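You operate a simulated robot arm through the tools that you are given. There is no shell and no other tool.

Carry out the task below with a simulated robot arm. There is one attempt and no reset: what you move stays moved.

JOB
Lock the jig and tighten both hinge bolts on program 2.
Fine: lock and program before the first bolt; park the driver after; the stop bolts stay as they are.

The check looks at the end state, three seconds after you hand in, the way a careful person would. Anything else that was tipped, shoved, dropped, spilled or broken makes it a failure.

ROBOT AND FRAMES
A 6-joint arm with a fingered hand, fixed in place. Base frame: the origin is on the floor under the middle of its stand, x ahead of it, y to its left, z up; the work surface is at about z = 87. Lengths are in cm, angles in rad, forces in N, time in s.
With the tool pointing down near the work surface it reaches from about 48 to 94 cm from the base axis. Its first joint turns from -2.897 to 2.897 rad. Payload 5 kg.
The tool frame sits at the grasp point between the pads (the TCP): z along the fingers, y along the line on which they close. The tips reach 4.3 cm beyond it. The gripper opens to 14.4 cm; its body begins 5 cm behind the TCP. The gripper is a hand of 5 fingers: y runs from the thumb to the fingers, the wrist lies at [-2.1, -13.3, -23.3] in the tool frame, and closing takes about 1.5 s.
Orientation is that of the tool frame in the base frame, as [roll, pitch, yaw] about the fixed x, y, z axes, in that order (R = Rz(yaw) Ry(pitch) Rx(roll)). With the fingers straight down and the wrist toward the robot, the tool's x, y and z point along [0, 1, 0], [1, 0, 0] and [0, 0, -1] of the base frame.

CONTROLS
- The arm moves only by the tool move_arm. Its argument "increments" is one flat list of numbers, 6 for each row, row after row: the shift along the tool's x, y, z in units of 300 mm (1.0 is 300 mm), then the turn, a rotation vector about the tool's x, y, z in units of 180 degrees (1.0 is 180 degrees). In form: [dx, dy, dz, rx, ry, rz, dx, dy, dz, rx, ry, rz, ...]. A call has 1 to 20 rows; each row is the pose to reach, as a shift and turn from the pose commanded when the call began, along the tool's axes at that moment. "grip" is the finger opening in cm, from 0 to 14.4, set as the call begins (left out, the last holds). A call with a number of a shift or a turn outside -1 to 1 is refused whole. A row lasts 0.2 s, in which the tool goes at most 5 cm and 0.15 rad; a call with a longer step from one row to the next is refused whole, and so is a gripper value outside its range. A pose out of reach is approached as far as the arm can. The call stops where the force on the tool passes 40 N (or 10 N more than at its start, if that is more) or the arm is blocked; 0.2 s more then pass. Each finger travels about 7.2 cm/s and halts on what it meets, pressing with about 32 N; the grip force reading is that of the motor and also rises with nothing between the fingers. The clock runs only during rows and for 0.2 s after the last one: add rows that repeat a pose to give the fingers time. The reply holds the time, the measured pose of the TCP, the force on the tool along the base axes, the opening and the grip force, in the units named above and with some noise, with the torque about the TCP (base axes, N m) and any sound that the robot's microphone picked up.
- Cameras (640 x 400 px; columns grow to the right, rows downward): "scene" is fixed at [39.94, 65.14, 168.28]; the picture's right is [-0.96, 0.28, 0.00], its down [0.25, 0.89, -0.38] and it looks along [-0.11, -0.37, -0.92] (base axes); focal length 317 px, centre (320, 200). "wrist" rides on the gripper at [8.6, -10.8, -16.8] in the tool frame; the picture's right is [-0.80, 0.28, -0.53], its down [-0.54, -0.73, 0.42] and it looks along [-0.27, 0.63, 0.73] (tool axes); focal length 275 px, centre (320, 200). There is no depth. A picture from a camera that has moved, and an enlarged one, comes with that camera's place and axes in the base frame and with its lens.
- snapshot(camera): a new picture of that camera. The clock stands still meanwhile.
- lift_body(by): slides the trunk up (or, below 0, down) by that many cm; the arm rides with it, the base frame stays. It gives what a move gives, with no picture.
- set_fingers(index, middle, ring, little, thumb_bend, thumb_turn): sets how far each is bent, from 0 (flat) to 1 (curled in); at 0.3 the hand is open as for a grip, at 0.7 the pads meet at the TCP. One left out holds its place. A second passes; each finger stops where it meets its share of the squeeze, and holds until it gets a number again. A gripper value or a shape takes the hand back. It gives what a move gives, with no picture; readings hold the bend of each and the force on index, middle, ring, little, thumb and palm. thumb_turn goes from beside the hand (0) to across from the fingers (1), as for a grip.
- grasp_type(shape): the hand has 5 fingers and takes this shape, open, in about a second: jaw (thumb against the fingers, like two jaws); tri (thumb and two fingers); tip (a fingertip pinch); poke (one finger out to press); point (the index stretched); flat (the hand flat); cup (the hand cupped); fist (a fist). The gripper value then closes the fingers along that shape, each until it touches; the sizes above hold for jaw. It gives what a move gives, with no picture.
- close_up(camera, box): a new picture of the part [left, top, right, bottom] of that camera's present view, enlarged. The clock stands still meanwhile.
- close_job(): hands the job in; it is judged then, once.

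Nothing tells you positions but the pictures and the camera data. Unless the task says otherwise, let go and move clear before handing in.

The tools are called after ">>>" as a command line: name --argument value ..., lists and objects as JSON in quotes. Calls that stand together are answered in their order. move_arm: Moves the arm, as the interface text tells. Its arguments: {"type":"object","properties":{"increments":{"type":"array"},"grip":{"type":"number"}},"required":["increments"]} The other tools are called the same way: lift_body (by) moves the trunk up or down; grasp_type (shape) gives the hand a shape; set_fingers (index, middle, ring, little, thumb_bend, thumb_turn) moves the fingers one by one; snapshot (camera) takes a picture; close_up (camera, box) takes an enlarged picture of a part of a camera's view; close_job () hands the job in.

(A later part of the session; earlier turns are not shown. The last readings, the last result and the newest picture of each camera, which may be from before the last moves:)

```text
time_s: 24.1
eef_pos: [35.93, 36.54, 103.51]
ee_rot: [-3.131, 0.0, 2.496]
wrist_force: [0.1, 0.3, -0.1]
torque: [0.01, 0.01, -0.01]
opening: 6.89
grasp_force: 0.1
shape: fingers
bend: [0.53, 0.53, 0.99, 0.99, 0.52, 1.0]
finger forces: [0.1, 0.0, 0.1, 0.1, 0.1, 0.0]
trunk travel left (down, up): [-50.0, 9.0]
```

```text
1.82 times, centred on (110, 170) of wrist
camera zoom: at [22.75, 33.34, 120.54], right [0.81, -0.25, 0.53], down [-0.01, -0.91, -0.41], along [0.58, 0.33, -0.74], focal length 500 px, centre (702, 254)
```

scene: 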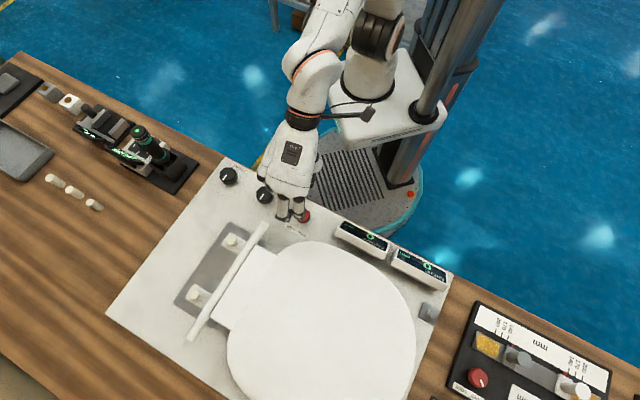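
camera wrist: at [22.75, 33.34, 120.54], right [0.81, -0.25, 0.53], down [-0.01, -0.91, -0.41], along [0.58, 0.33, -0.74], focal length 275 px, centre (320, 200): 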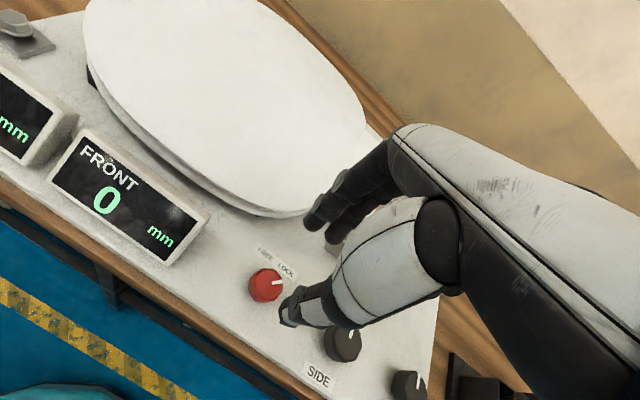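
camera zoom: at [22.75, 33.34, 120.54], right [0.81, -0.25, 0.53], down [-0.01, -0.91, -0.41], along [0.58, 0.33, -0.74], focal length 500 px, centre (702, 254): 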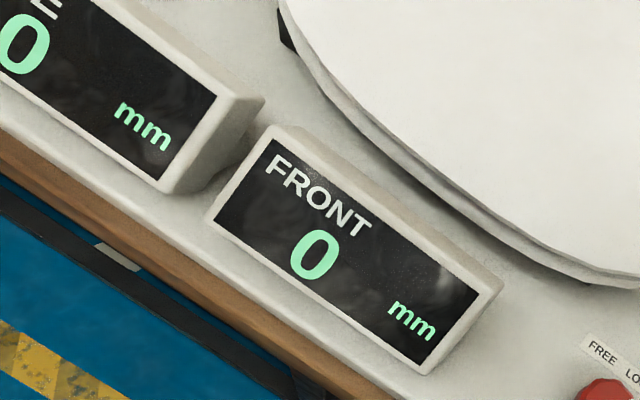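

The pointer now points at LOCK (46° past centre, mirror of where it was) and both displays still read 0. Next is the program knob near [74.6, 3.8]; I'll carry the hand high over the driver station and inspect it.

>>> move_arm --increments '[-0.077, -0.004, -0.06, 0, 0, 0, -0.153, -0.009, -0.12, 0, 0, 0, -0.23, -0.013, -0.18, 0, 0, 0.039, -0.307, -0.017, -0.24, 0, 0, 0.078, -0.383, -0.021, -0.3, 0, 0, 0.117, -0.46, -0.026, -0.36, 0, 0, 0.156, -0.536, -0.03, -0.42, 0, 0, 0.194, -0.613, -0.034, -0.483, 0, 0, 0.233, -0.69, -0.038, -0.483, 0, 0, 0.272, -0.766, -0.043, -0.483, 0, 0, 0.311, -0.843, -0.047, -0.483, 0, 0, 0.35]'

>>> snapshot --camera "wrist"

>>> snapshot --camera "scene"

>>> close_up --camera "scene" --box '[265, 190, 345, 250]'

```text
time_s: 26.5
eef_pos: [55.58, 20.46, 118.25]
ee_rot: [-3.137, 0.011, 1.396]
wrist_force: [0.0, -0.8, 0.2]
torque: [0.0, -0.03, 0.0]
opening: 6.88
grasp_force: 0.1
shape: fingers
bend: [0.53, 0.53, 0.99, 0.99, 0.52, 1.0]
finger forces: [0.0, 0.0, 0.0, 0.0, 0.0, 0.1]
trunk travel left (down, up): [-50.0, 9.0]
```

```text
taken
camera wrist: at [46.55, 31.01, 134.85], right [0.14, -0.83, 0.54], down [-0.81, -0.41, -0.41], along [0.56, -0.38, -0.73], focal length 275 px, centre (320, 200)
```

wrist: 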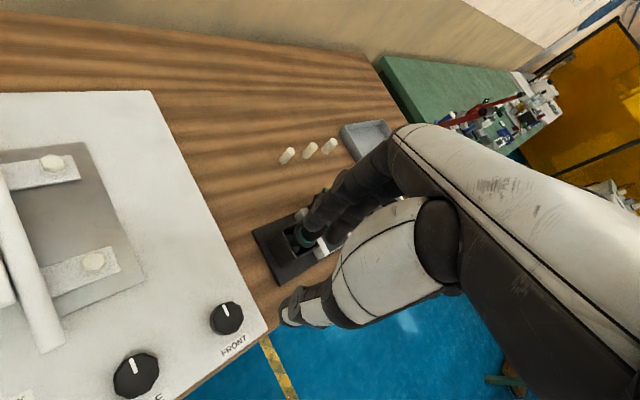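

```text
taken
```

scene: 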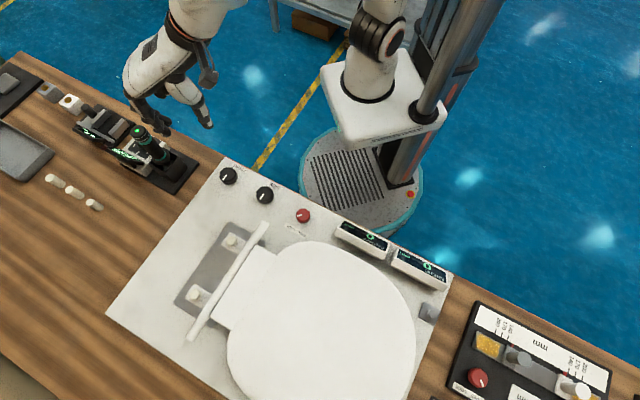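

```text
6.67 times, centred on (305, 220) of scene
camera zoom: at [39.94, 65.14, 168.28], right [-0.96, 0.28, 0.0], down [0.25, 0.89, -0.38], along [-0.11, -0.37, -0.92], focal length 2114 px, centre (420, 67)
```

zoom: 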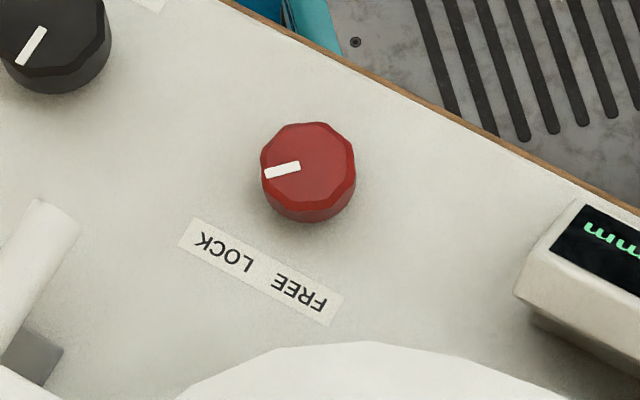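

>>> move_arm --increments '[-0.088, 0.107, 0, 0, 0, 0, -0.176, 0.215, 0, 0, 0, 0, -0.265, 0.322, 0, 0, 0, 0, -0.353, 0.43, 0, 0, 0, 0, -0.441, 0.537, 0, 0, 0, 0, -0.529, 0.645, 0, 0, 0, 0, -0.618, 0.752, 0.05, 0, 0, 0, -0.706, 0.86, 0.13, 0, 0, 0, -0.794, 0.967, 0.2, 0, 0, 0]'

>>> snapshot --camera "wrist"

>>> close_up --camera "wrist" --box '[20, 180, 260, 400]'

>>> close_up --camera "scene" --box '[100, 110, 200, 200]'

```text
time_s: 28.5
eef_pos: [79.94, -8.14, 112.16]
ee_rot: [-3.136, 0.011, 1.396]
wrist_force: [-0.6, -0.4, -0.1]
torque: [0.03, -0.01, 0.01]
opening: 6.91
grasp_force: 0.1
shape: fingers
bend: [0.53, 0.53, 0.99, 0.99, 0.52, 1.0]
finger forces: [0.0, 0.1, 0.0, 0.1, 0.0, 0.1]
trunk travel left (down, up): [-50.0, 9.0]
```

```text
taken
camera wrist: at [70.95, 2.51, 128.97], right [0.15, -0.83, 0.54], down [-0.81, -0.41, -0.41], along [0.57, -0.38, -0.73], focal length 275 px, centre (320, 200)
```

wrist: 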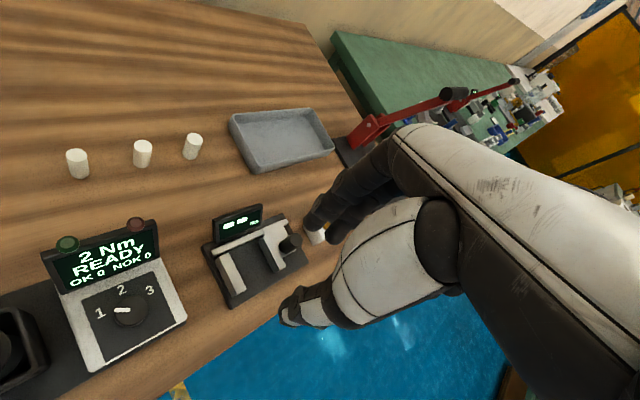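

```text
1.82 times, centred on (140, 290) of wrist
camera zoom: at [70.95, 2.51, 128.97], right [0.15, -0.83, 0.54], down [-0.81, -0.41, -0.41], along [0.57, -0.38, -0.73], focal length 500 px, centre (647, 36)
```

zoom: 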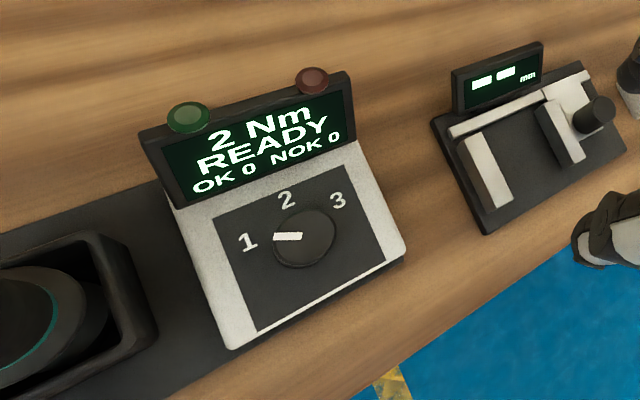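

```text
4.44 times, centred on (150, 155) of scene
camera zoom: at [39.94, 65.14, 168.28], right [-0.96, 0.28, 0.0], down [0.25, 0.89, -0.38], along [-0.11, -0.37, -0.92], focal length 1410 px, centre (1076, 400)
```

zoom: 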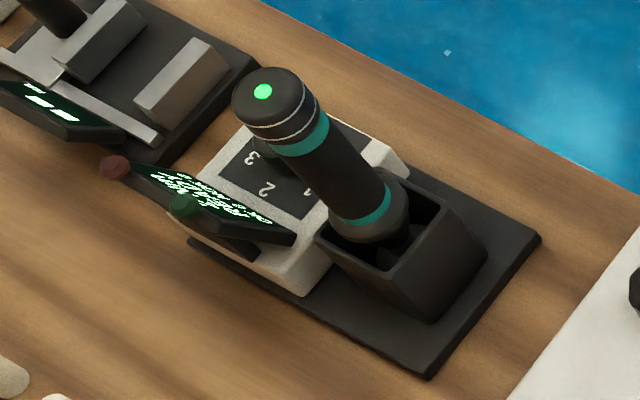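

The program knob is centred at about [75.0, 3.1], top z ≈ 92.5, pointer on 1, with the driver 11 cm to one side and the display 4.4 cm behind. I'll narrow the fingers and approach from above, angled to clear both.

>>> set_fingers --index 0.58 --middle 0.58 --thumb_bend 0.57

>>> move_arm --increments '[0.08, -0.055, 0, 0, 0, -0.02, 0.17, -0.11, 0.03, 0, 0, -0.04, 0.26, -0.17, 0.1, 0, 0, -0.06, 0.34, -0.227, 0.2, 0, 0, -0.0833, 0.34, -0.227, 0.3, 0, 0, -0.0833]'

>>> snapshot --camera "wrist"

>>> close_up --camera "scene" --box '[80, 80, 220, 200]'

```text
time_s: 29.5
eef_pos: [79.85, -8.02, 112.36]
ee_rot: [-3.138, 0.01, 1.397]
wrist_force: [0.4, 0.8, 1.1]
torque: [-0.01, -0.02, 0.0]
opening: 5.53
grasp_force: 0.1
shape: fingers
bend: [0.57, 0.57, 0.99, 0.99, 0.56, 1.0]
finger forces: [0.1, 0.0, 0.0, 0.0, 0.0, 0.0]
trunk travel left (down, up): [-50.0, 9.0]
```

```text
time_s: 30.7
eef_pos: [74.94, 3.01, 103.1]
ee_rot: [-3.135, 0.008, 1.657]
wrist_force: [0.2, 0.2, 0.1]
torque: [-0.01, 0.05, -0.04]
opening: 5.54
grasp_force: 0.0
shape: fingers
bend: [0.57, 0.57, 0.99, 0.99, 0.56, 1.0]
finger forces: [0.0, 0.1, 0.0, 0.0, 0.0, 0.0]
trunk travel left (down, up): [-50.0, 9.0]
```

```text
taken
camera wrist: at [63.5, 10.95, 119.96], right [0.36, -0.76, 0.54], down [-0.68, -0.61, -0.41], along [0.64, -0.22, -0.73], focal length 275 px, centre (320, 200)
```

wrist: 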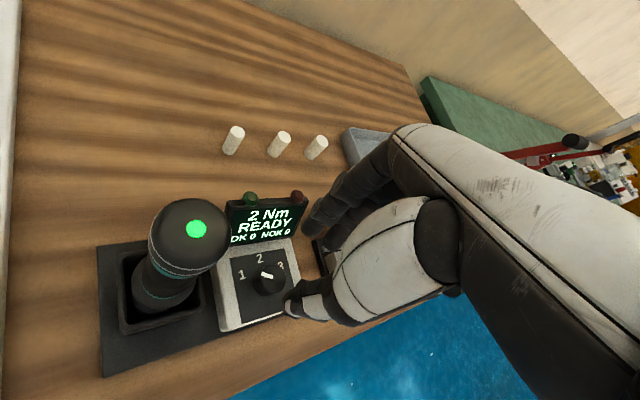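

```text
3.33 times, centred on (150, 140) of scene
camera zoom: at [39.94, 65.14, 168.28], right [-0.96, 0.28, 0.0], down [0.25, 0.89, -0.38], along [-0.11, -0.37, -0.92], focal length 1057 px, centre (887, 400)
```

zoom: 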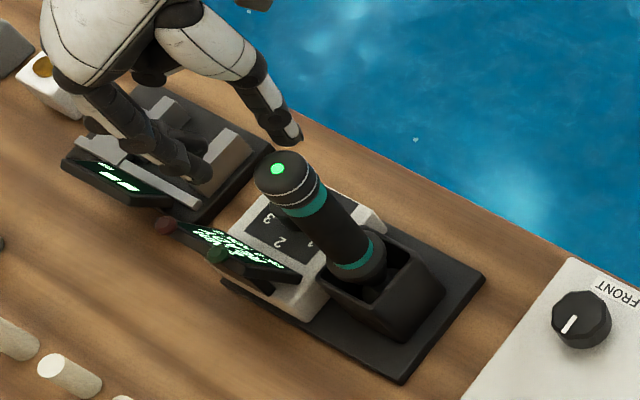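

>>> close_up --camera "wrist" --box '[190, 170, 370, 340]'

```text
2.35 times, centred on (280, 255) of wrist
camera zoom: at [63.5, 10.95, 119.96], right [0.36, -0.76, 0.54], down [-0.68, -0.61, -0.41], along [0.64, -0.22, -0.73], focal length 648 px, centre (414, 71)
```

zoom: 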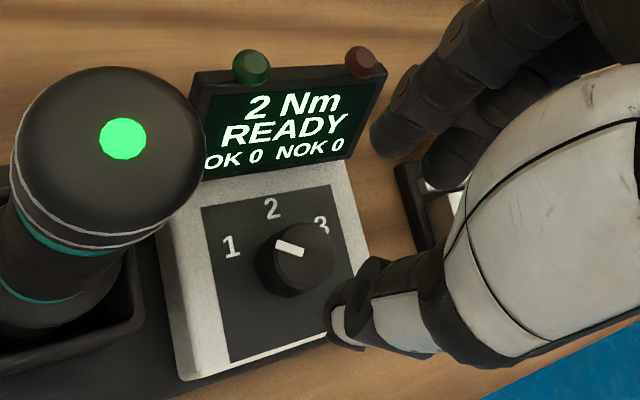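

>>> move_arm --increments '[0.003, 0, 0.05, 0, 0, 0, 0.006, 0.002, 0.11, 0, 0, 0, 0.006, 0.002, 0.17, 0, 0, 0, 0.006, 0.002, 0.205, 0, 0, 0]'

>>> close_up --camera "wrist" --box '[190, 170, 370, 340]'

>>> close_up --camera "scene" --box '[90, 90, 190, 180]'

```text
time_s: 31.7
eef_pos: [74.94, 2.99, 97.01]
ee_rot: [-3.134, 0.007, 1.66]
wrist_force: [0.3, 0.2, -0.3]
torque: [0.01, 0.03, 0.0]
opening: 5.51
grasp_force: 0.0
shape: fingers
bend: [0.57, 0.57, 0.99, 0.99, 0.56, 1.0]
finger forces: [0.0, 0.0, 0.1, 0.0, 0.0, 0.1]
trunk travel left (down, up): [-50.0, 9.0]
```

```text
2.35 times, centred on (280, 255) of wrist
camera zoom: at [63.48, 11.0, 113.78], right [0.36, -0.76, 0.54], down [-0.68, -0.61, -0.41], along [0.64, -0.22, -0.73], focal length 648 px, centre (414, 71)
```

zoom: 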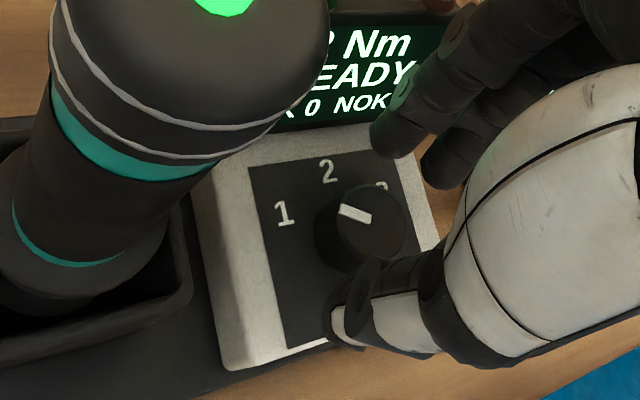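

```text
4.44 times, centred on (140, 135) of scene
camera zoom: at [39.94, 65.14, 168.28], right [-0.96, 0.28, 0.0], down [0.25, 0.89, -0.38], along [-0.11, -0.37, -0.92], focal length 1410 px, centre (1120, 489)
```

zoom: 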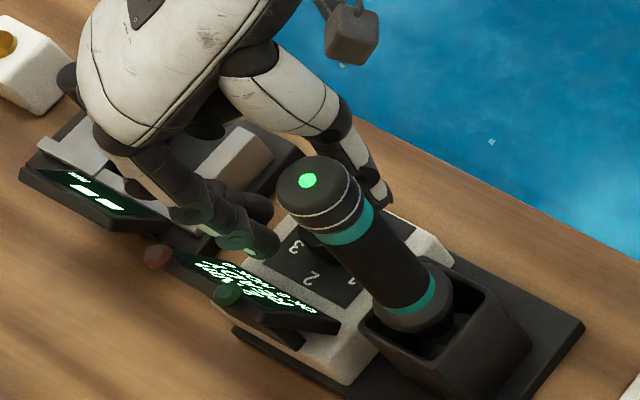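

>>> move_arm --increments '[0.003, 0, 0.02, 0, 0, 0, 0.006, 0, 0.04, 0, 0, 0]'

>>> close_up --camera "wrist" --box '[190, 170, 370, 340]'

>>> close_up --camera "scene" --box '[90, 90, 190, 180]'

```text
time_s: 32.3
eef_pos: [74.8, 3.27, 95.82]
ee_rot: [-3.133, 0.009, 1.658]
wrist_force: [-0.4, -0.4, -0.3]
torque: [0.01, -0.01, -0.02]
opening: 5.53
grasp_force: 0.0
shape: fingers
bend: [0.57, 0.57, 0.99, 0.99, 0.56, 1.0]
finger forces: [0.0, 0.0, 0.0, 0.0, 0.1, 0.0]
trunk travel left (down, up): [-50.0, 9.0]
```

```text
2.35 times, centred on (280, 255) of wrist
camera zoom: at [63.48, 11.15, 112.59], right [0.36, -0.76, 0.54], down [-0.68, -0.61, -0.41], along [0.64, -0.22, -0.73], focal length 648 px, centre (414, 71)
```

zoom: 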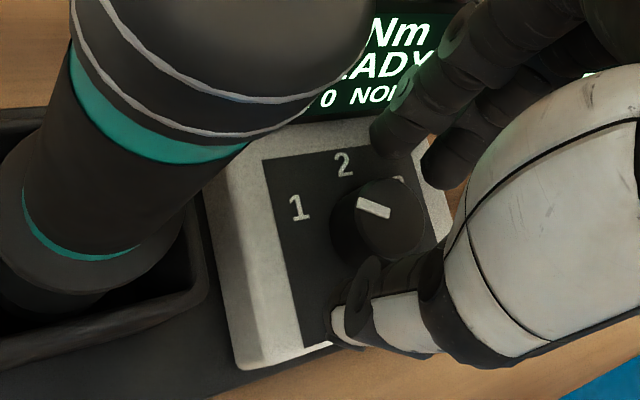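

```text
4.44 times, centred on (140, 135) of scene
camera zoom: at [39.94, 65.14, 168.28], right [-0.96, 0.28, 0.0], down [0.25, 0.89, -0.38], along [-0.11, -0.37, -0.92], focal length 1410 px, centre (1120, 489)
```

zoom: 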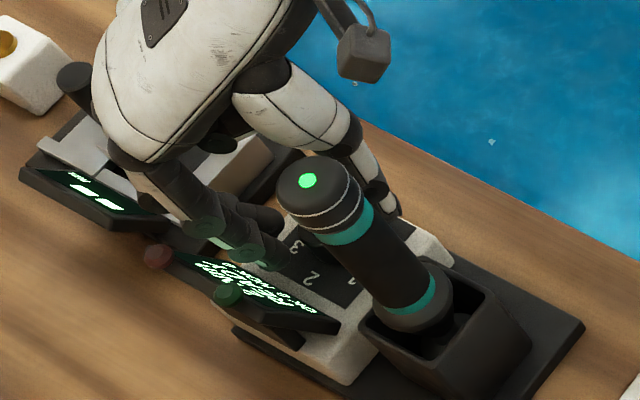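

>>> set_fingers --index 0.72 --middle 0.72 --thumb_bend 0.72

>>> close_up --camera "wrist" --box '[190, 170, 370, 340]'

```text
time_s: 33.3
eef_pos: [75.02, 3.25, 95.82]
ee_rot: [-3.135, 0.008, 1.659]
wrist_force: [9.2, -1.2, 0.9]
torque: [-0.06, -0.37, 0.01]
opening: 2.73
grasp_force: 14.0
shape: fingers
bend: [0.63, 0.66, 0.99, 0.99, 0.65, 1.0]
finger forces: [9.0, 9.8, 0.0, 0.0, 10.1, 0.0]
trunk travel left (down, up): [-50.0, 9.0]
```

```text
2.35 times, centred on (280, 255) of wrist
camera zoom: at [63.57, 11.13, 112.64], right [0.36, -0.76, 0.54], down [-0.68, -0.61, -0.41], along [0.64, -0.22, -0.73], focal length 648 px, centre (414, 71)
```

zoom: 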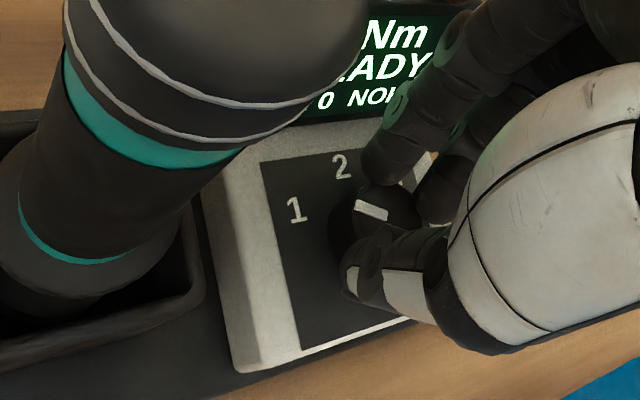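

The program knob is pinched (about 10 N per finger). Turning it clockwise 30° for the first stroke, then checking.

>>> move_arm --increments '[0, 0, 0, 0, 0, 0.028, 0, 0, 0, 0, 0, 0.056, 0, 0, 0, 0, 0, 0.084, 0, 0, 0, 0, 0, 0.112, 0, 0, 0, 0, 0, 0.14, 0, 0, 0, 0, 0, 0.167]'

>>> close_up --camera "wrist" --box '[190, 170, 370, 340]'

>>> close_up --camera "scene" --box '[90, 90, 190, 180]'

```text
time_s: 34.7
eef_pos: [74.97, 3.2, 95.87]
ee_rot: [-3.141, 0.012, 1.132]
wrist_force: [13.2, -1.5, 2.5]
torque: [-0.08, -0.48, 0.0]
opening: 2.73
grasp_force: 14.4
shape: fingers
bend: [0.62, 0.66, 0.99, 0.99, 0.66, 1.0]
finger forces: [11.8, 9.1, 0.1, 0.0, 8.6, 0.0]
trunk travel left (down, up): [-50.0, 9.0]
```

```text
2.35 times, centred on (280, 255) of wrist
camera zoom: at [68.93, 15.88, 112.57], right [-0.08, -0.84, 0.54], down [-0.89, -0.19, -0.42], along [0.45, -0.51, -0.73], focal length 648 px, centre (414, 71)
```

zoom: 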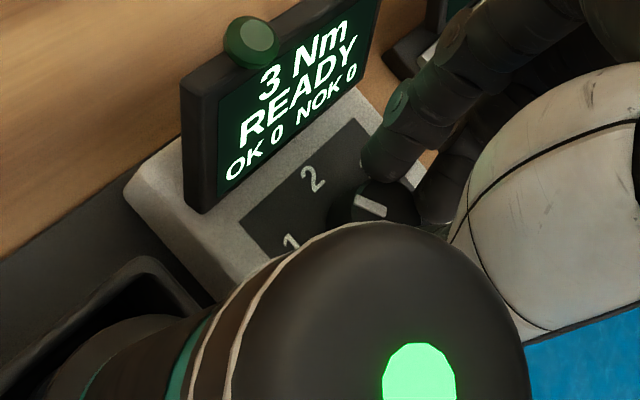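

```text
4.44 times, centred on (140, 135) of scene
camera zoom: at [39.94, 65.14, 168.28], right [-0.96, 0.28, 0.0], down [0.25, 0.89, -0.38], along [-0.11, -0.37, -0.92], focal length 1410 px, centre (1120, 489)
```

zoom: 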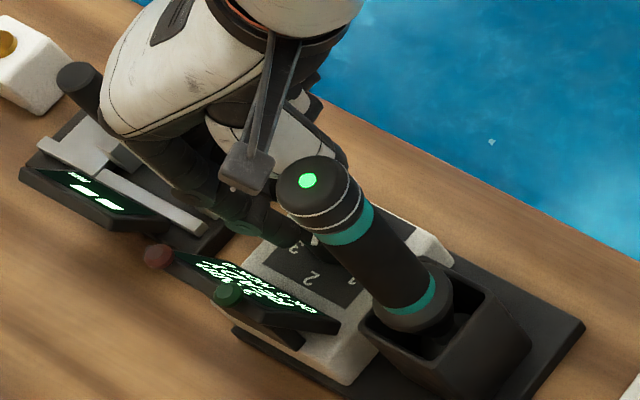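

The display switched to "3 Nm READY", so the selector is already crossing into position 2. I'll release, step back, and finish the turn so the pointer sits squarely on 2.

>>> set_fingers --index 0.57 --middle 0.57 --thumb_bend 0.56

>>> move_arm --increments '[0, 0, 0, 0, 0, -0.028, 0, 0, 0, 0, 0, -0.056, 0, 0, 0, 0, 0, -0.084, 0, 0, 0, 0, 0, -0.112, 0, 0, 0, 0, 0, -0.14, 0, 0, 0, 0, 0, -0.167]'

>>> close_up --camera "wrist" --box '[190, 170, 370, 340]'

>>> close_up --camera "scene" --box '[90, 90, 190, 180]'

```text
time_s: 35.7
eef_pos: [74.86, 3.2, 95.81]
ee_rot: [-3.137, 0.012, 1.134]
wrist_force: [0.7, 0.0, -0.2]
torque: [0.03, 0.02, -0.03]
opening: 5.63
grasp_force: 0.1
shape: fingers
bend: [0.56, 0.56, 0.99, 0.99, 0.56, 1.0]
finger forces: [0.1, 0.0, 0.1, 0.0, 0.0, 0.0]
trunk travel left (down, up): [-50.0, 9.0]
```

```text
time_s: 37.1
eef_pos: [74.95, 3.26, 95.85]
ee_rot: [-3.135, 0.008, 1.661]
wrist_force: [0.4, -0.3, 0.4]
torque: [-0.02, -0.02, 0.01]
opening: 5.6
grasp_force: 0.1
shape: fingers
bend: [0.56, 0.56, 0.99, 0.99, 0.56, 1.0]
finger forces: [0.0, 0.0, 0.1, 0.0, 0.1, 0.1]
trunk travel left (down, up): [-50.0, 9.0]
```

```text
2.35 times, centred on (280, 255) of wrist
camera zoom: at [63.47, 11.11, 112.63], right [0.36, -0.76, 0.54], down [-0.68, -0.61, -0.41], along [0.64, -0.22, -0.73], focal length 648 px, centre (414, 71)
```

zoom: 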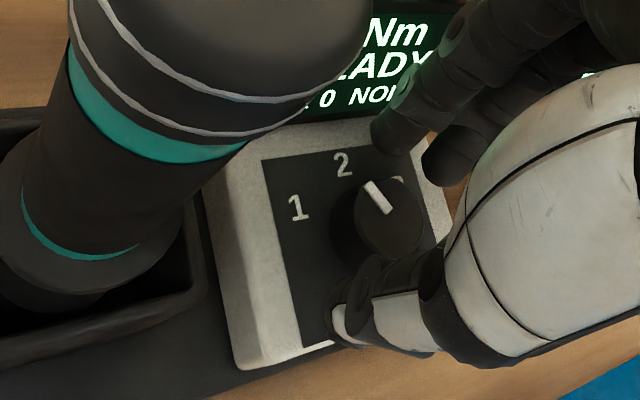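

```text
4.44 times, centred on (140, 135) of scene
camera zoom: at [39.94, 65.14, 168.28], right [-0.96, 0.28, 0.0], down [0.25, 0.89, -0.38], along [-0.11, -0.37, -0.92], focal length 1410 px, centre (1120, 489)
```

zoom: 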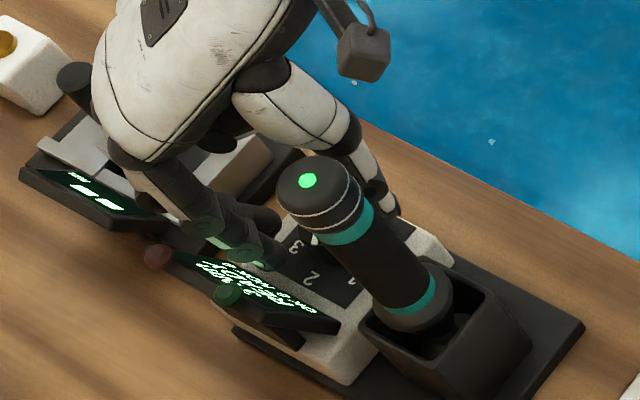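

>>> set_fingers --index 0.72 --middle 0.72 --thumb_bend 0.72

>>> move_arm --increments '[0, 0, 0, 0, 0, 0.028, 0, 0, 0, 0, 0, 0.056, 0, 0, 0, 0, 0, 0.084, 0, 0, 0, 0, 0, 0.112, 0, 0, 0, 0, 0, 0.14, 0, 0, 0, 0, 0, 0.158]'

>>> set_fingers --index 0.57 --middle 0.57 --thumb_bend 0.56

>>> close_up --camera "wrist" --box '[190, 170, 370, 340]'

```text
time_s: 38.1
eef_pos: [75.06, 3.25, 95.88]
ee_rot: [-3.134, 0.009, 1.658]
wrist_force: [9.7, -0.6, 2.1]
torque: [-0.11, -0.39, 0.0]
opening: 2.73
grasp_force: 15.0
shape: fingers
bend: [0.63, 0.66, 0.99, 0.99, 0.65, 1.0]
finger forces: [9.1, 10.3, 0.0, 0.0, 10.0, 0.0]
trunk travel left (down, up): [-50.0, 9.0]
```

```text
time_s: 39.5
eef_pos: [74.95, 3.29, 95.86]
ee_rot: [-3.141, 0.011, 1.16]
wrist_force: [13.0, -2.7, 7.6]
torque: [-0.16, -0.59, 0.08]
opening: 2.76
grasp_force: 16.1
shape: fingers
bend: [0.62, 0.66, 0.99, 0.99, 0.66, 1.0]
finger forces: [12.6, 10.7, 0.0, 0.0, 9.6, 0.0]
trunk travel left (down, up): [-50.0, 9.0]
```

```text
time_s: 40.5
eef_pos: [74.89, 3.3, 95.77]
ee_rot: [-3.138, 0.011, 1.162]
wrist_force: [0.8, -1.2, 0.4]
torque: [0.02, 0.02, 0.0]
opening: 5.62
grasp_force: 0.1
shape: fingers
bend: [0.56, 0.56, 0.99, 0.99, 0.56, 1.0]
finger forces: [0.0, 0.0, 0.1, 0.0, 0.0, 0.0]
trunk travel left (down, up): [-50.0, 9.0]
```

```text
2.35 times, centred on (280, 255) of wrist
camera zoom: at [68.48, 15.74, 112.52], right [-0.05, -0.84, 0.54], down [-0.88, -0.21, -0.41], along [0.46, -0.5, -0.73], focal length 648 px, centre (414, 71)
```

zoom: 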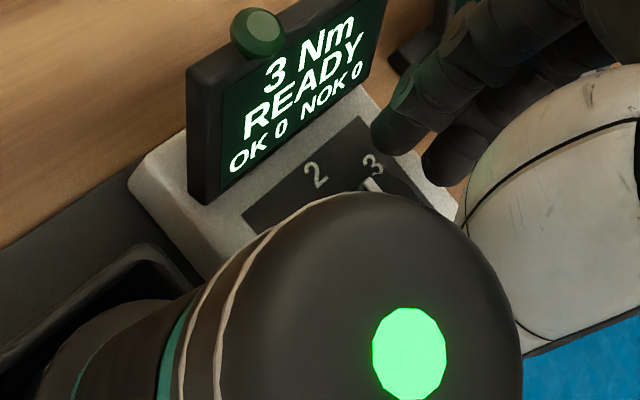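

>>> move_arm --increments '[0, 0, -0.1, 0, 0, 0, 0, 0, -0.22, 0, 0, 0, 0, 0, -0.36, 0, 0, 0, -0.05, 0.05, -0.5, 0, 0, -0.03, -0.12, 0.1, -0.5, 0, 0, -0.07, -0.2, 0.15, -0.5, 0, 0, -0.11, -0.28, 0.15, -0.5, 0, 0, -0.13]'

>>> snapshot --camera "wrist"

>>> close_up --camera "scene" --box '[90, 90, 210, 190]'

```text
time_s: 42.1
eef_pos: [75.85, -6.17, 110.97]
ee_rot: [-3.137, 0.008, 1.572]
wrist_force: [-0.5, -0.3, -0.2]
torque: [-0.01, -0.02, 0.05]
opening: 5.63
grasp_force: 0.1
shape: fingers
bend: [0.56, 0.56, 0.99, 0.99, 0.56, 1.0]
finger forces: [0.1, 0.0, 0.0, 0.0, 0.0, 0.1]
trunk travel left (down, up): [-50.0, 9.0]
```

```text
taken
camera wrist: at [65.08, 2.7, 127.72], right [0.29, -0.79, 0.54], down [-0.73, -0.55, -0.41], along [0.62, -0.27, -0.73], focal length 275 px, centre (320, 200)
```

wrist: 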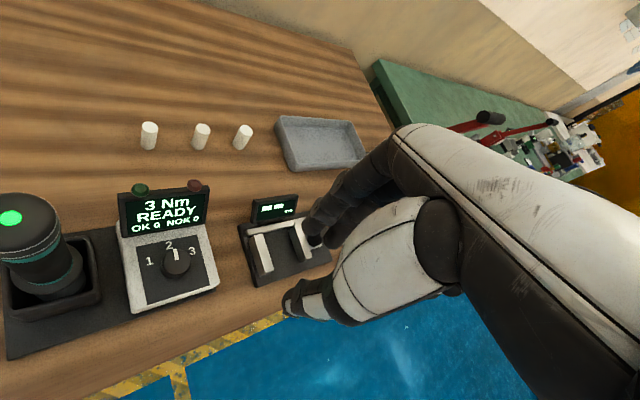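

```text
4.00 times, centred on (150, 140) of scene
camera zoom: at [39.94, 65.14, 168.28], right [-0.96, 0.28, 0.0], down [0.25, 0.89, -0.38], along [-0.11, -0.37, -0.92], focal length 1269 px, centre (1000, 440)
```

zoom: 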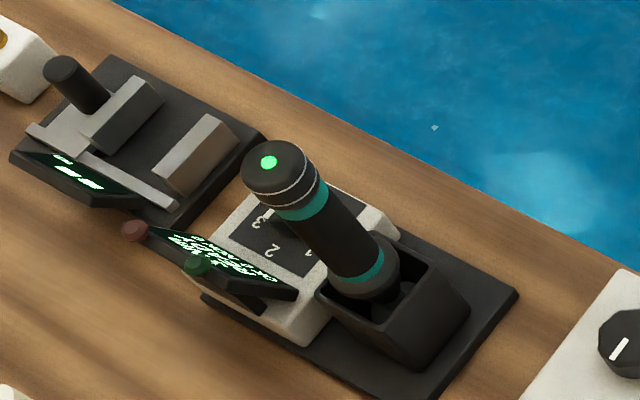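

>>> close_up --camera "wrist" --box '[110, 180, 230, 320]'

>>> close_up --camera "wrist" --box '[0, 180, 130, 360]'

```text
2.86 times, centred on (170, 250) of wrist
camera zoom: at [65.08, 2.7, 127.72], right [0.29, -0.79, 0.54], down [-0.73, -0.55, -0.41], along [0.62, -0.27, -0.73], focal length 786 px, centre (749, 57)
```

zoom: 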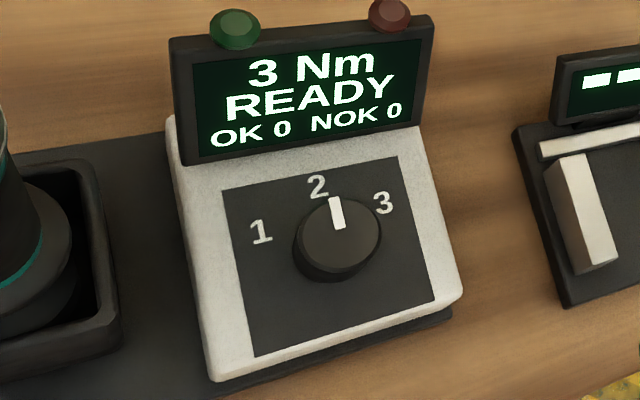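

```text
2.22 times, centred on (65, 270) of wrist
camera zoom: at [65.08, 2.7, 127.72], right [0.29, -0.79, 0.54], down [-0.73, -0.55, -0.41], along [0.62, -0.27, -0.73], focal length 612 px, centre (887, 44)
```

zoom: 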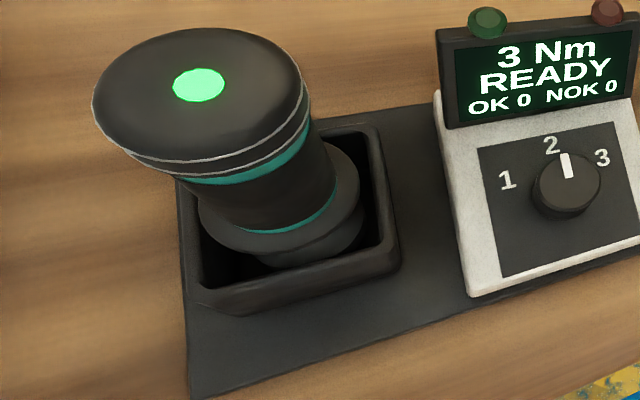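

The pointer is on 2 and the display shows 3 Nm READY. Next I take the driver (axis about [68.75, 11.6], top z ≈ 106.4): open the three-finger shape and hover above it.

>>> grasp_type --shape "tri"

>>> move_arm --increments '[0, 0, -0.09, 0, 0, -0.03, 0.05, -0.02, -0.167, 0, 0, -0.06, 0.13, -0.06, -0.2, 0, 0, -0.09, 0.24, -0.1, -0.2, 0, 0, -0.12, 0.36, -0.145, -0.2, 0, 0, -0.155, 0.47, -0.19, -0.2, 0, 0, -0.19, 0.55, -0.22, -0.2, 0, 0, -0.22, 0.592, -0.237, -0.2, 0, 0, -0.25]'

>>> snapshot --camera "wrist"

>>> close_up --camera "scene" --box '[80, 60, 240, 200]'

```text
time_s: 43.0
eef_pos: [75.78, -6.09, 110.86]
ee_rot: [-3.135, 0.008, 1.571]
wrist_force: [0.3, 0.6, -0.7]
torque: [-0.02, 0.0, 0.0]
opening: 14.35
grasp_force: 0.0
shape: tri
bend: [0.3, 0.3, 0.99, 0.99, 0.3, 0.98]
finger forces: [0.0, 0.0, 0.1, 0.1, 0.1, 0.0]
trunk travel left (down, up): [-50.0, 9.0]
```

```text
time_s: 44.8
eef_pos: [68.7, 11.7, 116.8]
ee_rot: [-3.129, 0.003, 2.356]
wrist_force: [0.0, -0.1, -0.8]
torque: [-0.03, 0.0, 0.0]
opening: 14.38
grasp_force: 0.0
shape: tri
bend: [0.3, 0.3, 0.99, 0.99, 0.3, 0.98]
finger forces: [0.0, 0.0, 0.0, 0.0, 0.0, 0.0]
trunk travel left (down, up): [-50.0, 9.0]
```

```text
taken
camera wrist: at [55.09, 10.37, 133.64], right [0.77, -0.36, 0.53], down [-0.13, -0.9, -0.41], along [0.63, 0.25, -0.74], focal length 275 px, centre (320, 200)
```

wrist: 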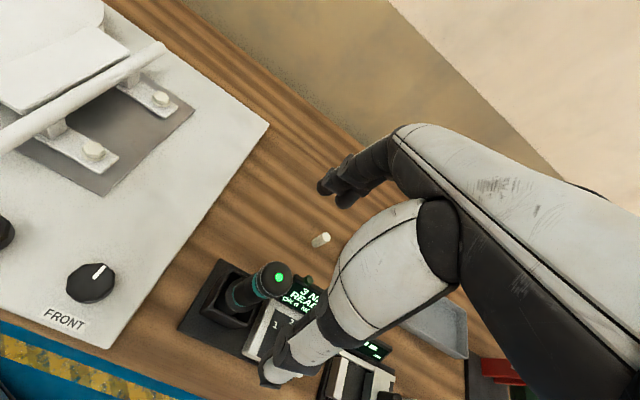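

```text
2.86 times, centred on (160, 130) of scene
camera zoom: at [39.94, 65.14, 168.28], right [-0.96, 0.28, 0.0], down [0.25, 0.89, -0.38], along [-0.11, -0.37, -0.92], focal length 906 px, centre (777, 400)
```

zoom: 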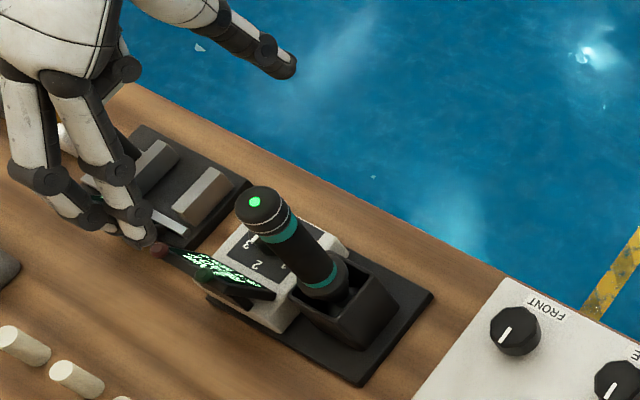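

>>> close_up --camera "wrist" --box '[60, 70, 200, 180]'

>>> close_up --camera "wrist" --box '[180, 220, 360, 380]'

>>> close_up --camera "scene" --box '[180, 220, 260, 320]'

```text
3.64 times, centred on (130, 125) of wrist
camera zoom: at [55.09, 10.37, 133.64], right [0.77, -0.36, 0.53], down [-0.13, -0.9, -0.41], along [0.63, 0.25, -0.74], focal length 1001 px, centre (1011, 473)
```

zoom: 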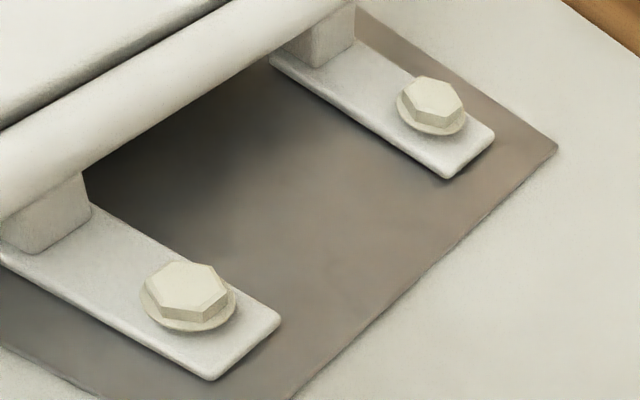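

```text
2.50 times, centred on (270, 300) of wrist
camera zoom: at [55.09, 10.37, 133.64], right [0.77, -0.36, 0.53], down [-0.13, -0.9, -0.41], along [0.63, 0.25, -0.74], focal length 688 px, centre (445, -50)
```

zoom: 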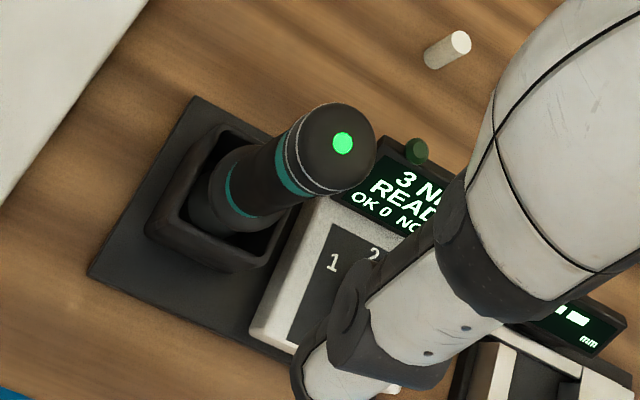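

```text
4.00 times, centred on (220, 270) of scene
camera zoom: at [39.94, 65.14, 168.28], right [-0.96, 0.28, 0.0], down [0.25, 0.89, -0.38], along [-0.11, -0.37, -0.92], focal length 1269 px, centre (720, -80)
```

zoom: 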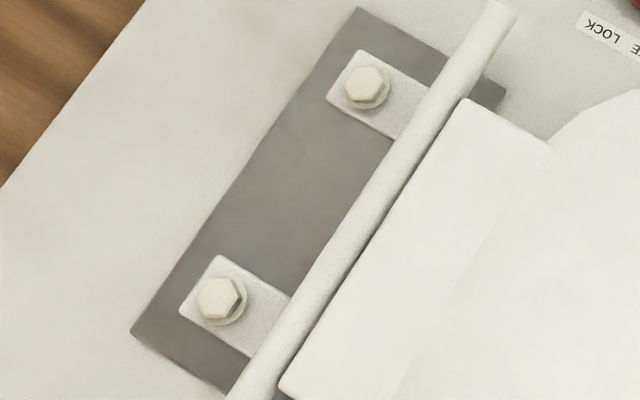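

Bolts work out at about [55.9, 38.7] and [66.4, 49.1], head tops near z = 90; the driver axis at [69.1, 11.8], top z ≈ 106. Descending around the driver cap with the hand fully open.

>>> move_arm --increments '[-0.003, 0.006, 0.09, 0, 0, 0, -0.007, 0.012, 0.18, 0, 0, 0, -0.007, 0.012, 0.27, 0, 0, 0, -0.007, 0.012, 0.34, 0, 0, 0]'

>>> snapshot --camera "wrist"

>>> close_up --camera "scene" --box '[80, 60, 240, 200]'

```text
time_s: 45.8
eef_pos: [69.14, 11.76, 106.58]
ee_rot: [-3.13, 0.002, 2.357]
wrist_force: [0.6, 0.0, 0.3]
torque: [0.0, 0.0, -0.01]
opening: 14.37
grasp_force: 0.0
shape: tri
bend: [0.3, 0.3, 0.99, 0.99, 0.3, 0.98]
finger forces: [0.0, 0.0, 0.0, 0.0, 0.0, 0.1]
trunk travel left (down, up): [-50.0, 9.0]
```

```text
taken
camera wrist: at [55.49, 10.42, 123.37], right [0.77, -0.36, 0.53], down [-0.13, -0.9, -0.41], along [0.63, 0.25, -0.74], focal length 275 px, centre (320, 200)
```

wrist: 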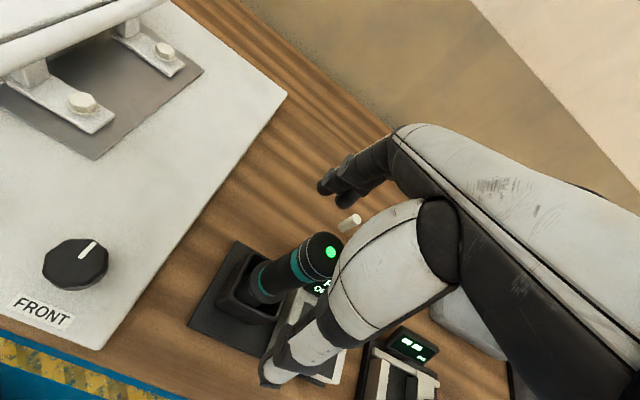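

```text
2.86 times, centred on (160, 130) of scene
camera zoom: at [39.94, 65.14, 168.28], right [-0.96, 0.28, 0.0], down [0.25, 0.89, -0.38], along [-0.11, -0.37, -0.92], focal length 906 px, centre (777, 400)
```

zoom: 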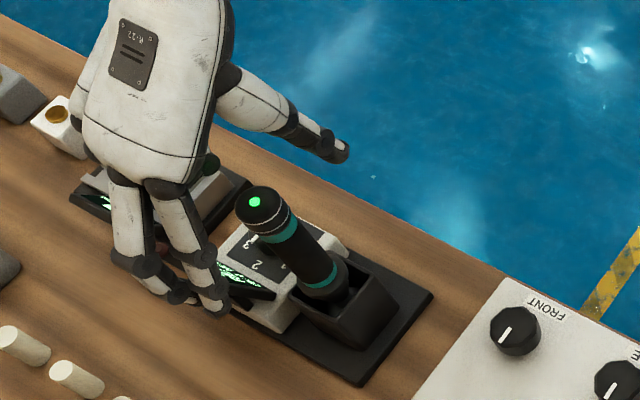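

>>> move_arm --increments '[0, 0, 0.05, 0, 0, 0, 0, 0, 0.1, 0, 0, 0, 0, 0, 0.155, 0, 0, 0]'

>>> close_up --camera "wrist" --box '[220, 140, 420, 380]'

>>> close_up --camera "scene" --box '[80, 60, 240, 200]'

```text
time_s: 46.6
eef_pos: [69.03, 11.61, 102.01]
ee_rot: [-3.129, 0.002, 2.356]
wrist_force: [0.3, 0.4, 0.8]
torque: [0.02, 0.0, -0.02]
opening: 14.39
grasp_force: 0.0
shape: tri
bend: [0.3, 0.3, 0.99, 0.99, 0.3, 0.98]
finger forces: [0.1, 0.0, 0.0, 0.0, 0.1, 0.0]
trunk travel left (down, up): [-50.0, 9.0]
```

```text
1.67 times, centred on (320, 260) of wrist
camera zoom: at [55.39, 10.37, 118.82], right [0.77, -0.36, 0.53], down [-0.13, -0.9, -0.41], along [0.63, 0.25, -0.74], focal length 459 px, centre (320, 100)
```

zoom: 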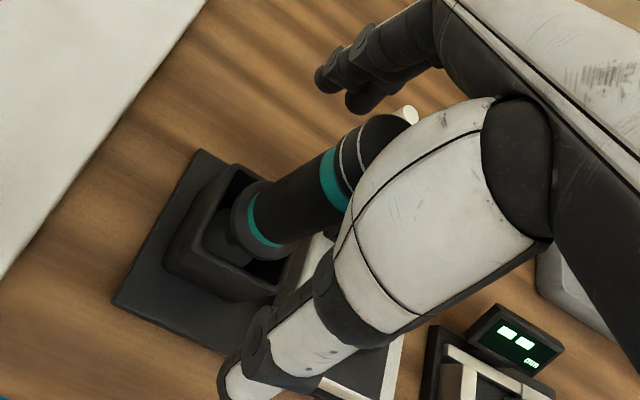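

```text
2.86 times, centred on (160, 130) of scene
camera zoom: at [39.94, 65.14, 168.28], right [-0.96, 0.28, 0.0], down [0.25, 0.89, -0.38], along [-0.11, -0.37, -0.92], focal length 906 px, centre (777, 400)
```

zoom: 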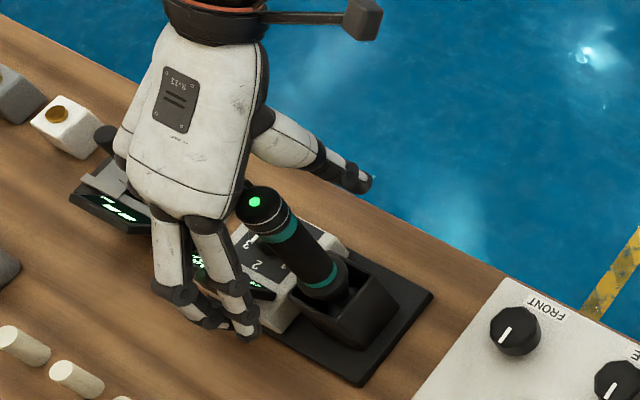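

>>> set_fingers --index 0.58 --middle 0.58 --thumb_bend 0.57

>>> close_up --camera "wrist" --box '[220, 140, 420, 380]'

>>> close_up --camera "scene" --box '[110, 90, 210, 190]'

```text
time_s: 47.6
eef_pos: [69.0, 11.75, 102.0]
ee_rot: [-3.129, 0.002, 2.356]
wrist_force: [-0.8, -0.2, 0.2]
torque: [0.03, 0.02, -0.01]
opening: 5.57
grasp_force: 0.1
shape: fingers
bend: [0.57, 0.57, 0.99, 0.99, 0.56, 0.98]
finger forces: [0.1, 0.0, 0.1, 0.0, 0.0, 0.0]
trunk travel left (down, up): [-50.0, 9.0]
```

```text
1.67 times, centred on (320, 260) of wrist
camera zoom: at [55.39, 10.37, 118.84], right [0.77, -0.36, 0.53], down [-0.13, -0.9, -0.41], along [0.63, 0.25, -0.74], focal length 459 px, centre (320, 100)
```

zoom: 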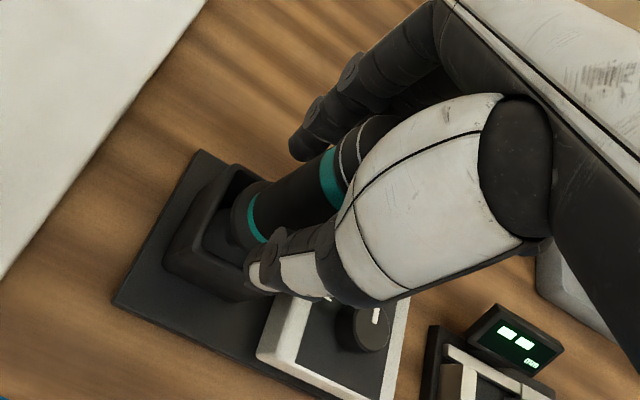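

```text
4.00 times, centred on (160, 140) of scene
camera zoom: at [39.94, 65.14, 168.28], right [-0.96, 0.28, 0.0], down [0.25, 0.89, -0.38], along [-0.11, -0.37, -0.92], focal length 1269 px, centre (960, 440)
```

zoom: 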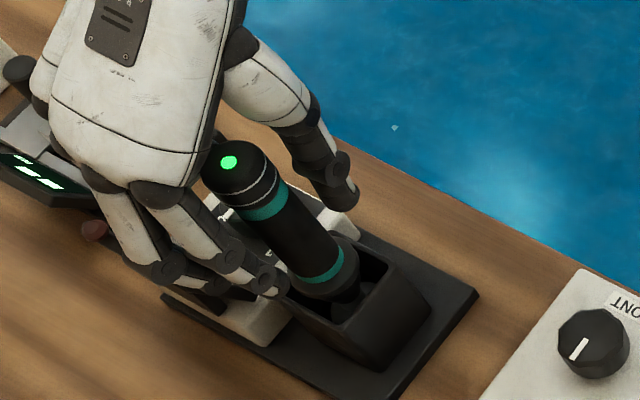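

The driver's body is between thumb and fingers without contact. Closing firmly now.

>>> set_fingers --index 0.9 --middle 0.9 --thumb_bend 0.9

>>> close_up --camera "wrist" --box '[220, 140, 420, 380]'

>>> close_up --camera "scene" --box '[110, 90, 210, 190]'

```text
time_s: 48.6
eef_pos: [68.96, 11.67, 101.9]
ee_rot: [-3.13, 0.001, 2.358]
wrist_force: [2.3, 0.4, -1.2]
torque: [0.03, -0.36, 0.0]
opening: 2.94
grasp_force: 27.7
shape: fingers
bend: [0.6, 0.67, 0.99, 0.99, 0.67, 0.94]
finger forces: [16.2, 10.1, 0.1, 0.0, 29.4, 0.0]
trunk travel left (down, up): [-50.0, 9.0]
```

```text
1.67 times, centred on (320, 260) of wrist
camera zoom: at [55.44, 10.38, 118.8], right [0.77, -0.36, 0.53], down [-0.13, -0.9, -0.41], along [0.63, 0.25, -0.74], focal length 459 px, centre (320, 100)
```

zoom: 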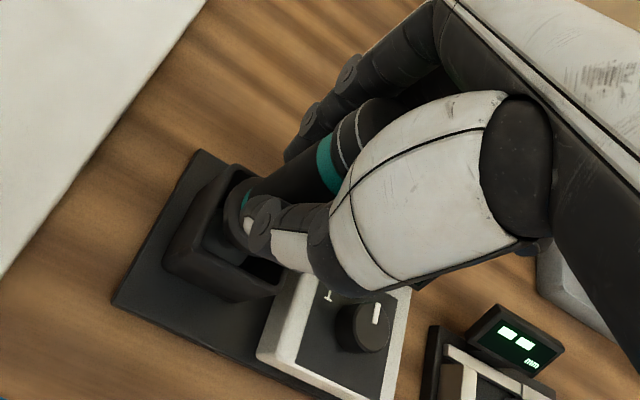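

```text
4.00 times, centred on (160, 140) of scene
camera zoom: at [39.94, 65.14, 168.28], right [-0.96, 0.28, 0.0], down [0.25, 0.89, -0.38], along [-0.11, -0.37, -0.92], focal length 1269 px, centre (960, 440)
```

zoom: 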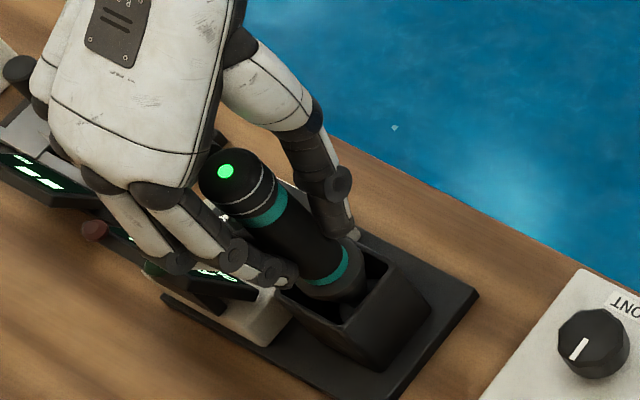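

>>> move_arm --increments '[0, 0, -0.03, 0, 0, 0, 0, 0, -0.06, 0, 0, 0, 0, 0, -0.1, 0, 0, 0]'

>>> close_up --camera "wrist" --box '[220, 140, 420, 380]'

>>> close_up --camera "scene" --box '[110, 90, 210, 190]'

```text
time_s: 49.4
eef_pos: [69.03, 11.7, 104.94]
ee_rot: [-3.13, 0.002, 2.356]
wrist_force: [1.9, 0.4, -3.8]
torque: [0.06, -0.29, -0.04]
opening: 2.97
grasp_force: 28.0
shape: fingers
bend: [0.6, 0.67, 0.99, 0.99, 0.67, 0.94]
finger forces: [16.4, 10.5, 0.1, 0.2, 29.3, 0.0]
trunk travel left (down, up): [-50.0, 9.0]
```

```text
1.67 times, centred on (320, 260) of wrist
camera zoom: at [55.47, 10.4, 121.85], right [0.77, -0.36, 0.53], down [-0.13, -0.9, -0.41], along [0.63, 0.25, -0.74], focal length 459 px, centre (320, 100)
```

zoom: 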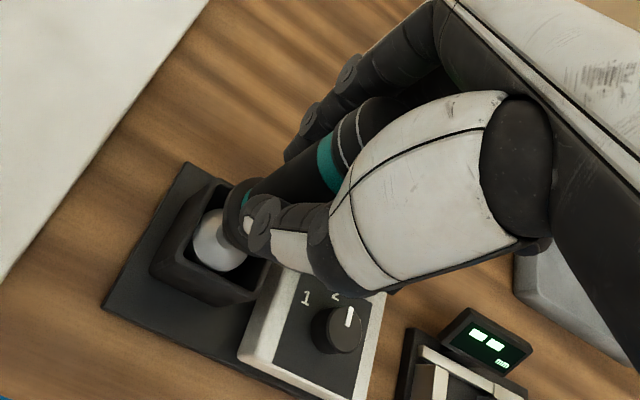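

```text
4.00 times, centred on (160, 140) of scene
camera zoom: at [39.94, 65.14, 168.28], right [-0.96, 0.28, 0.0], down [0.25, 0.89, -0.38], along [-0.11, -0.37, -0.92], focal length 1269 px, centre (960, 440)
```

zoom: 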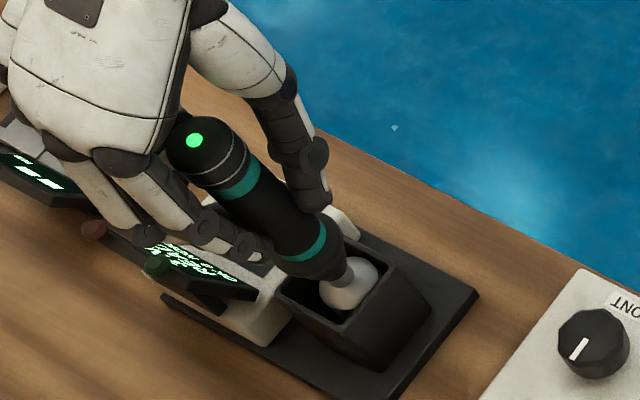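

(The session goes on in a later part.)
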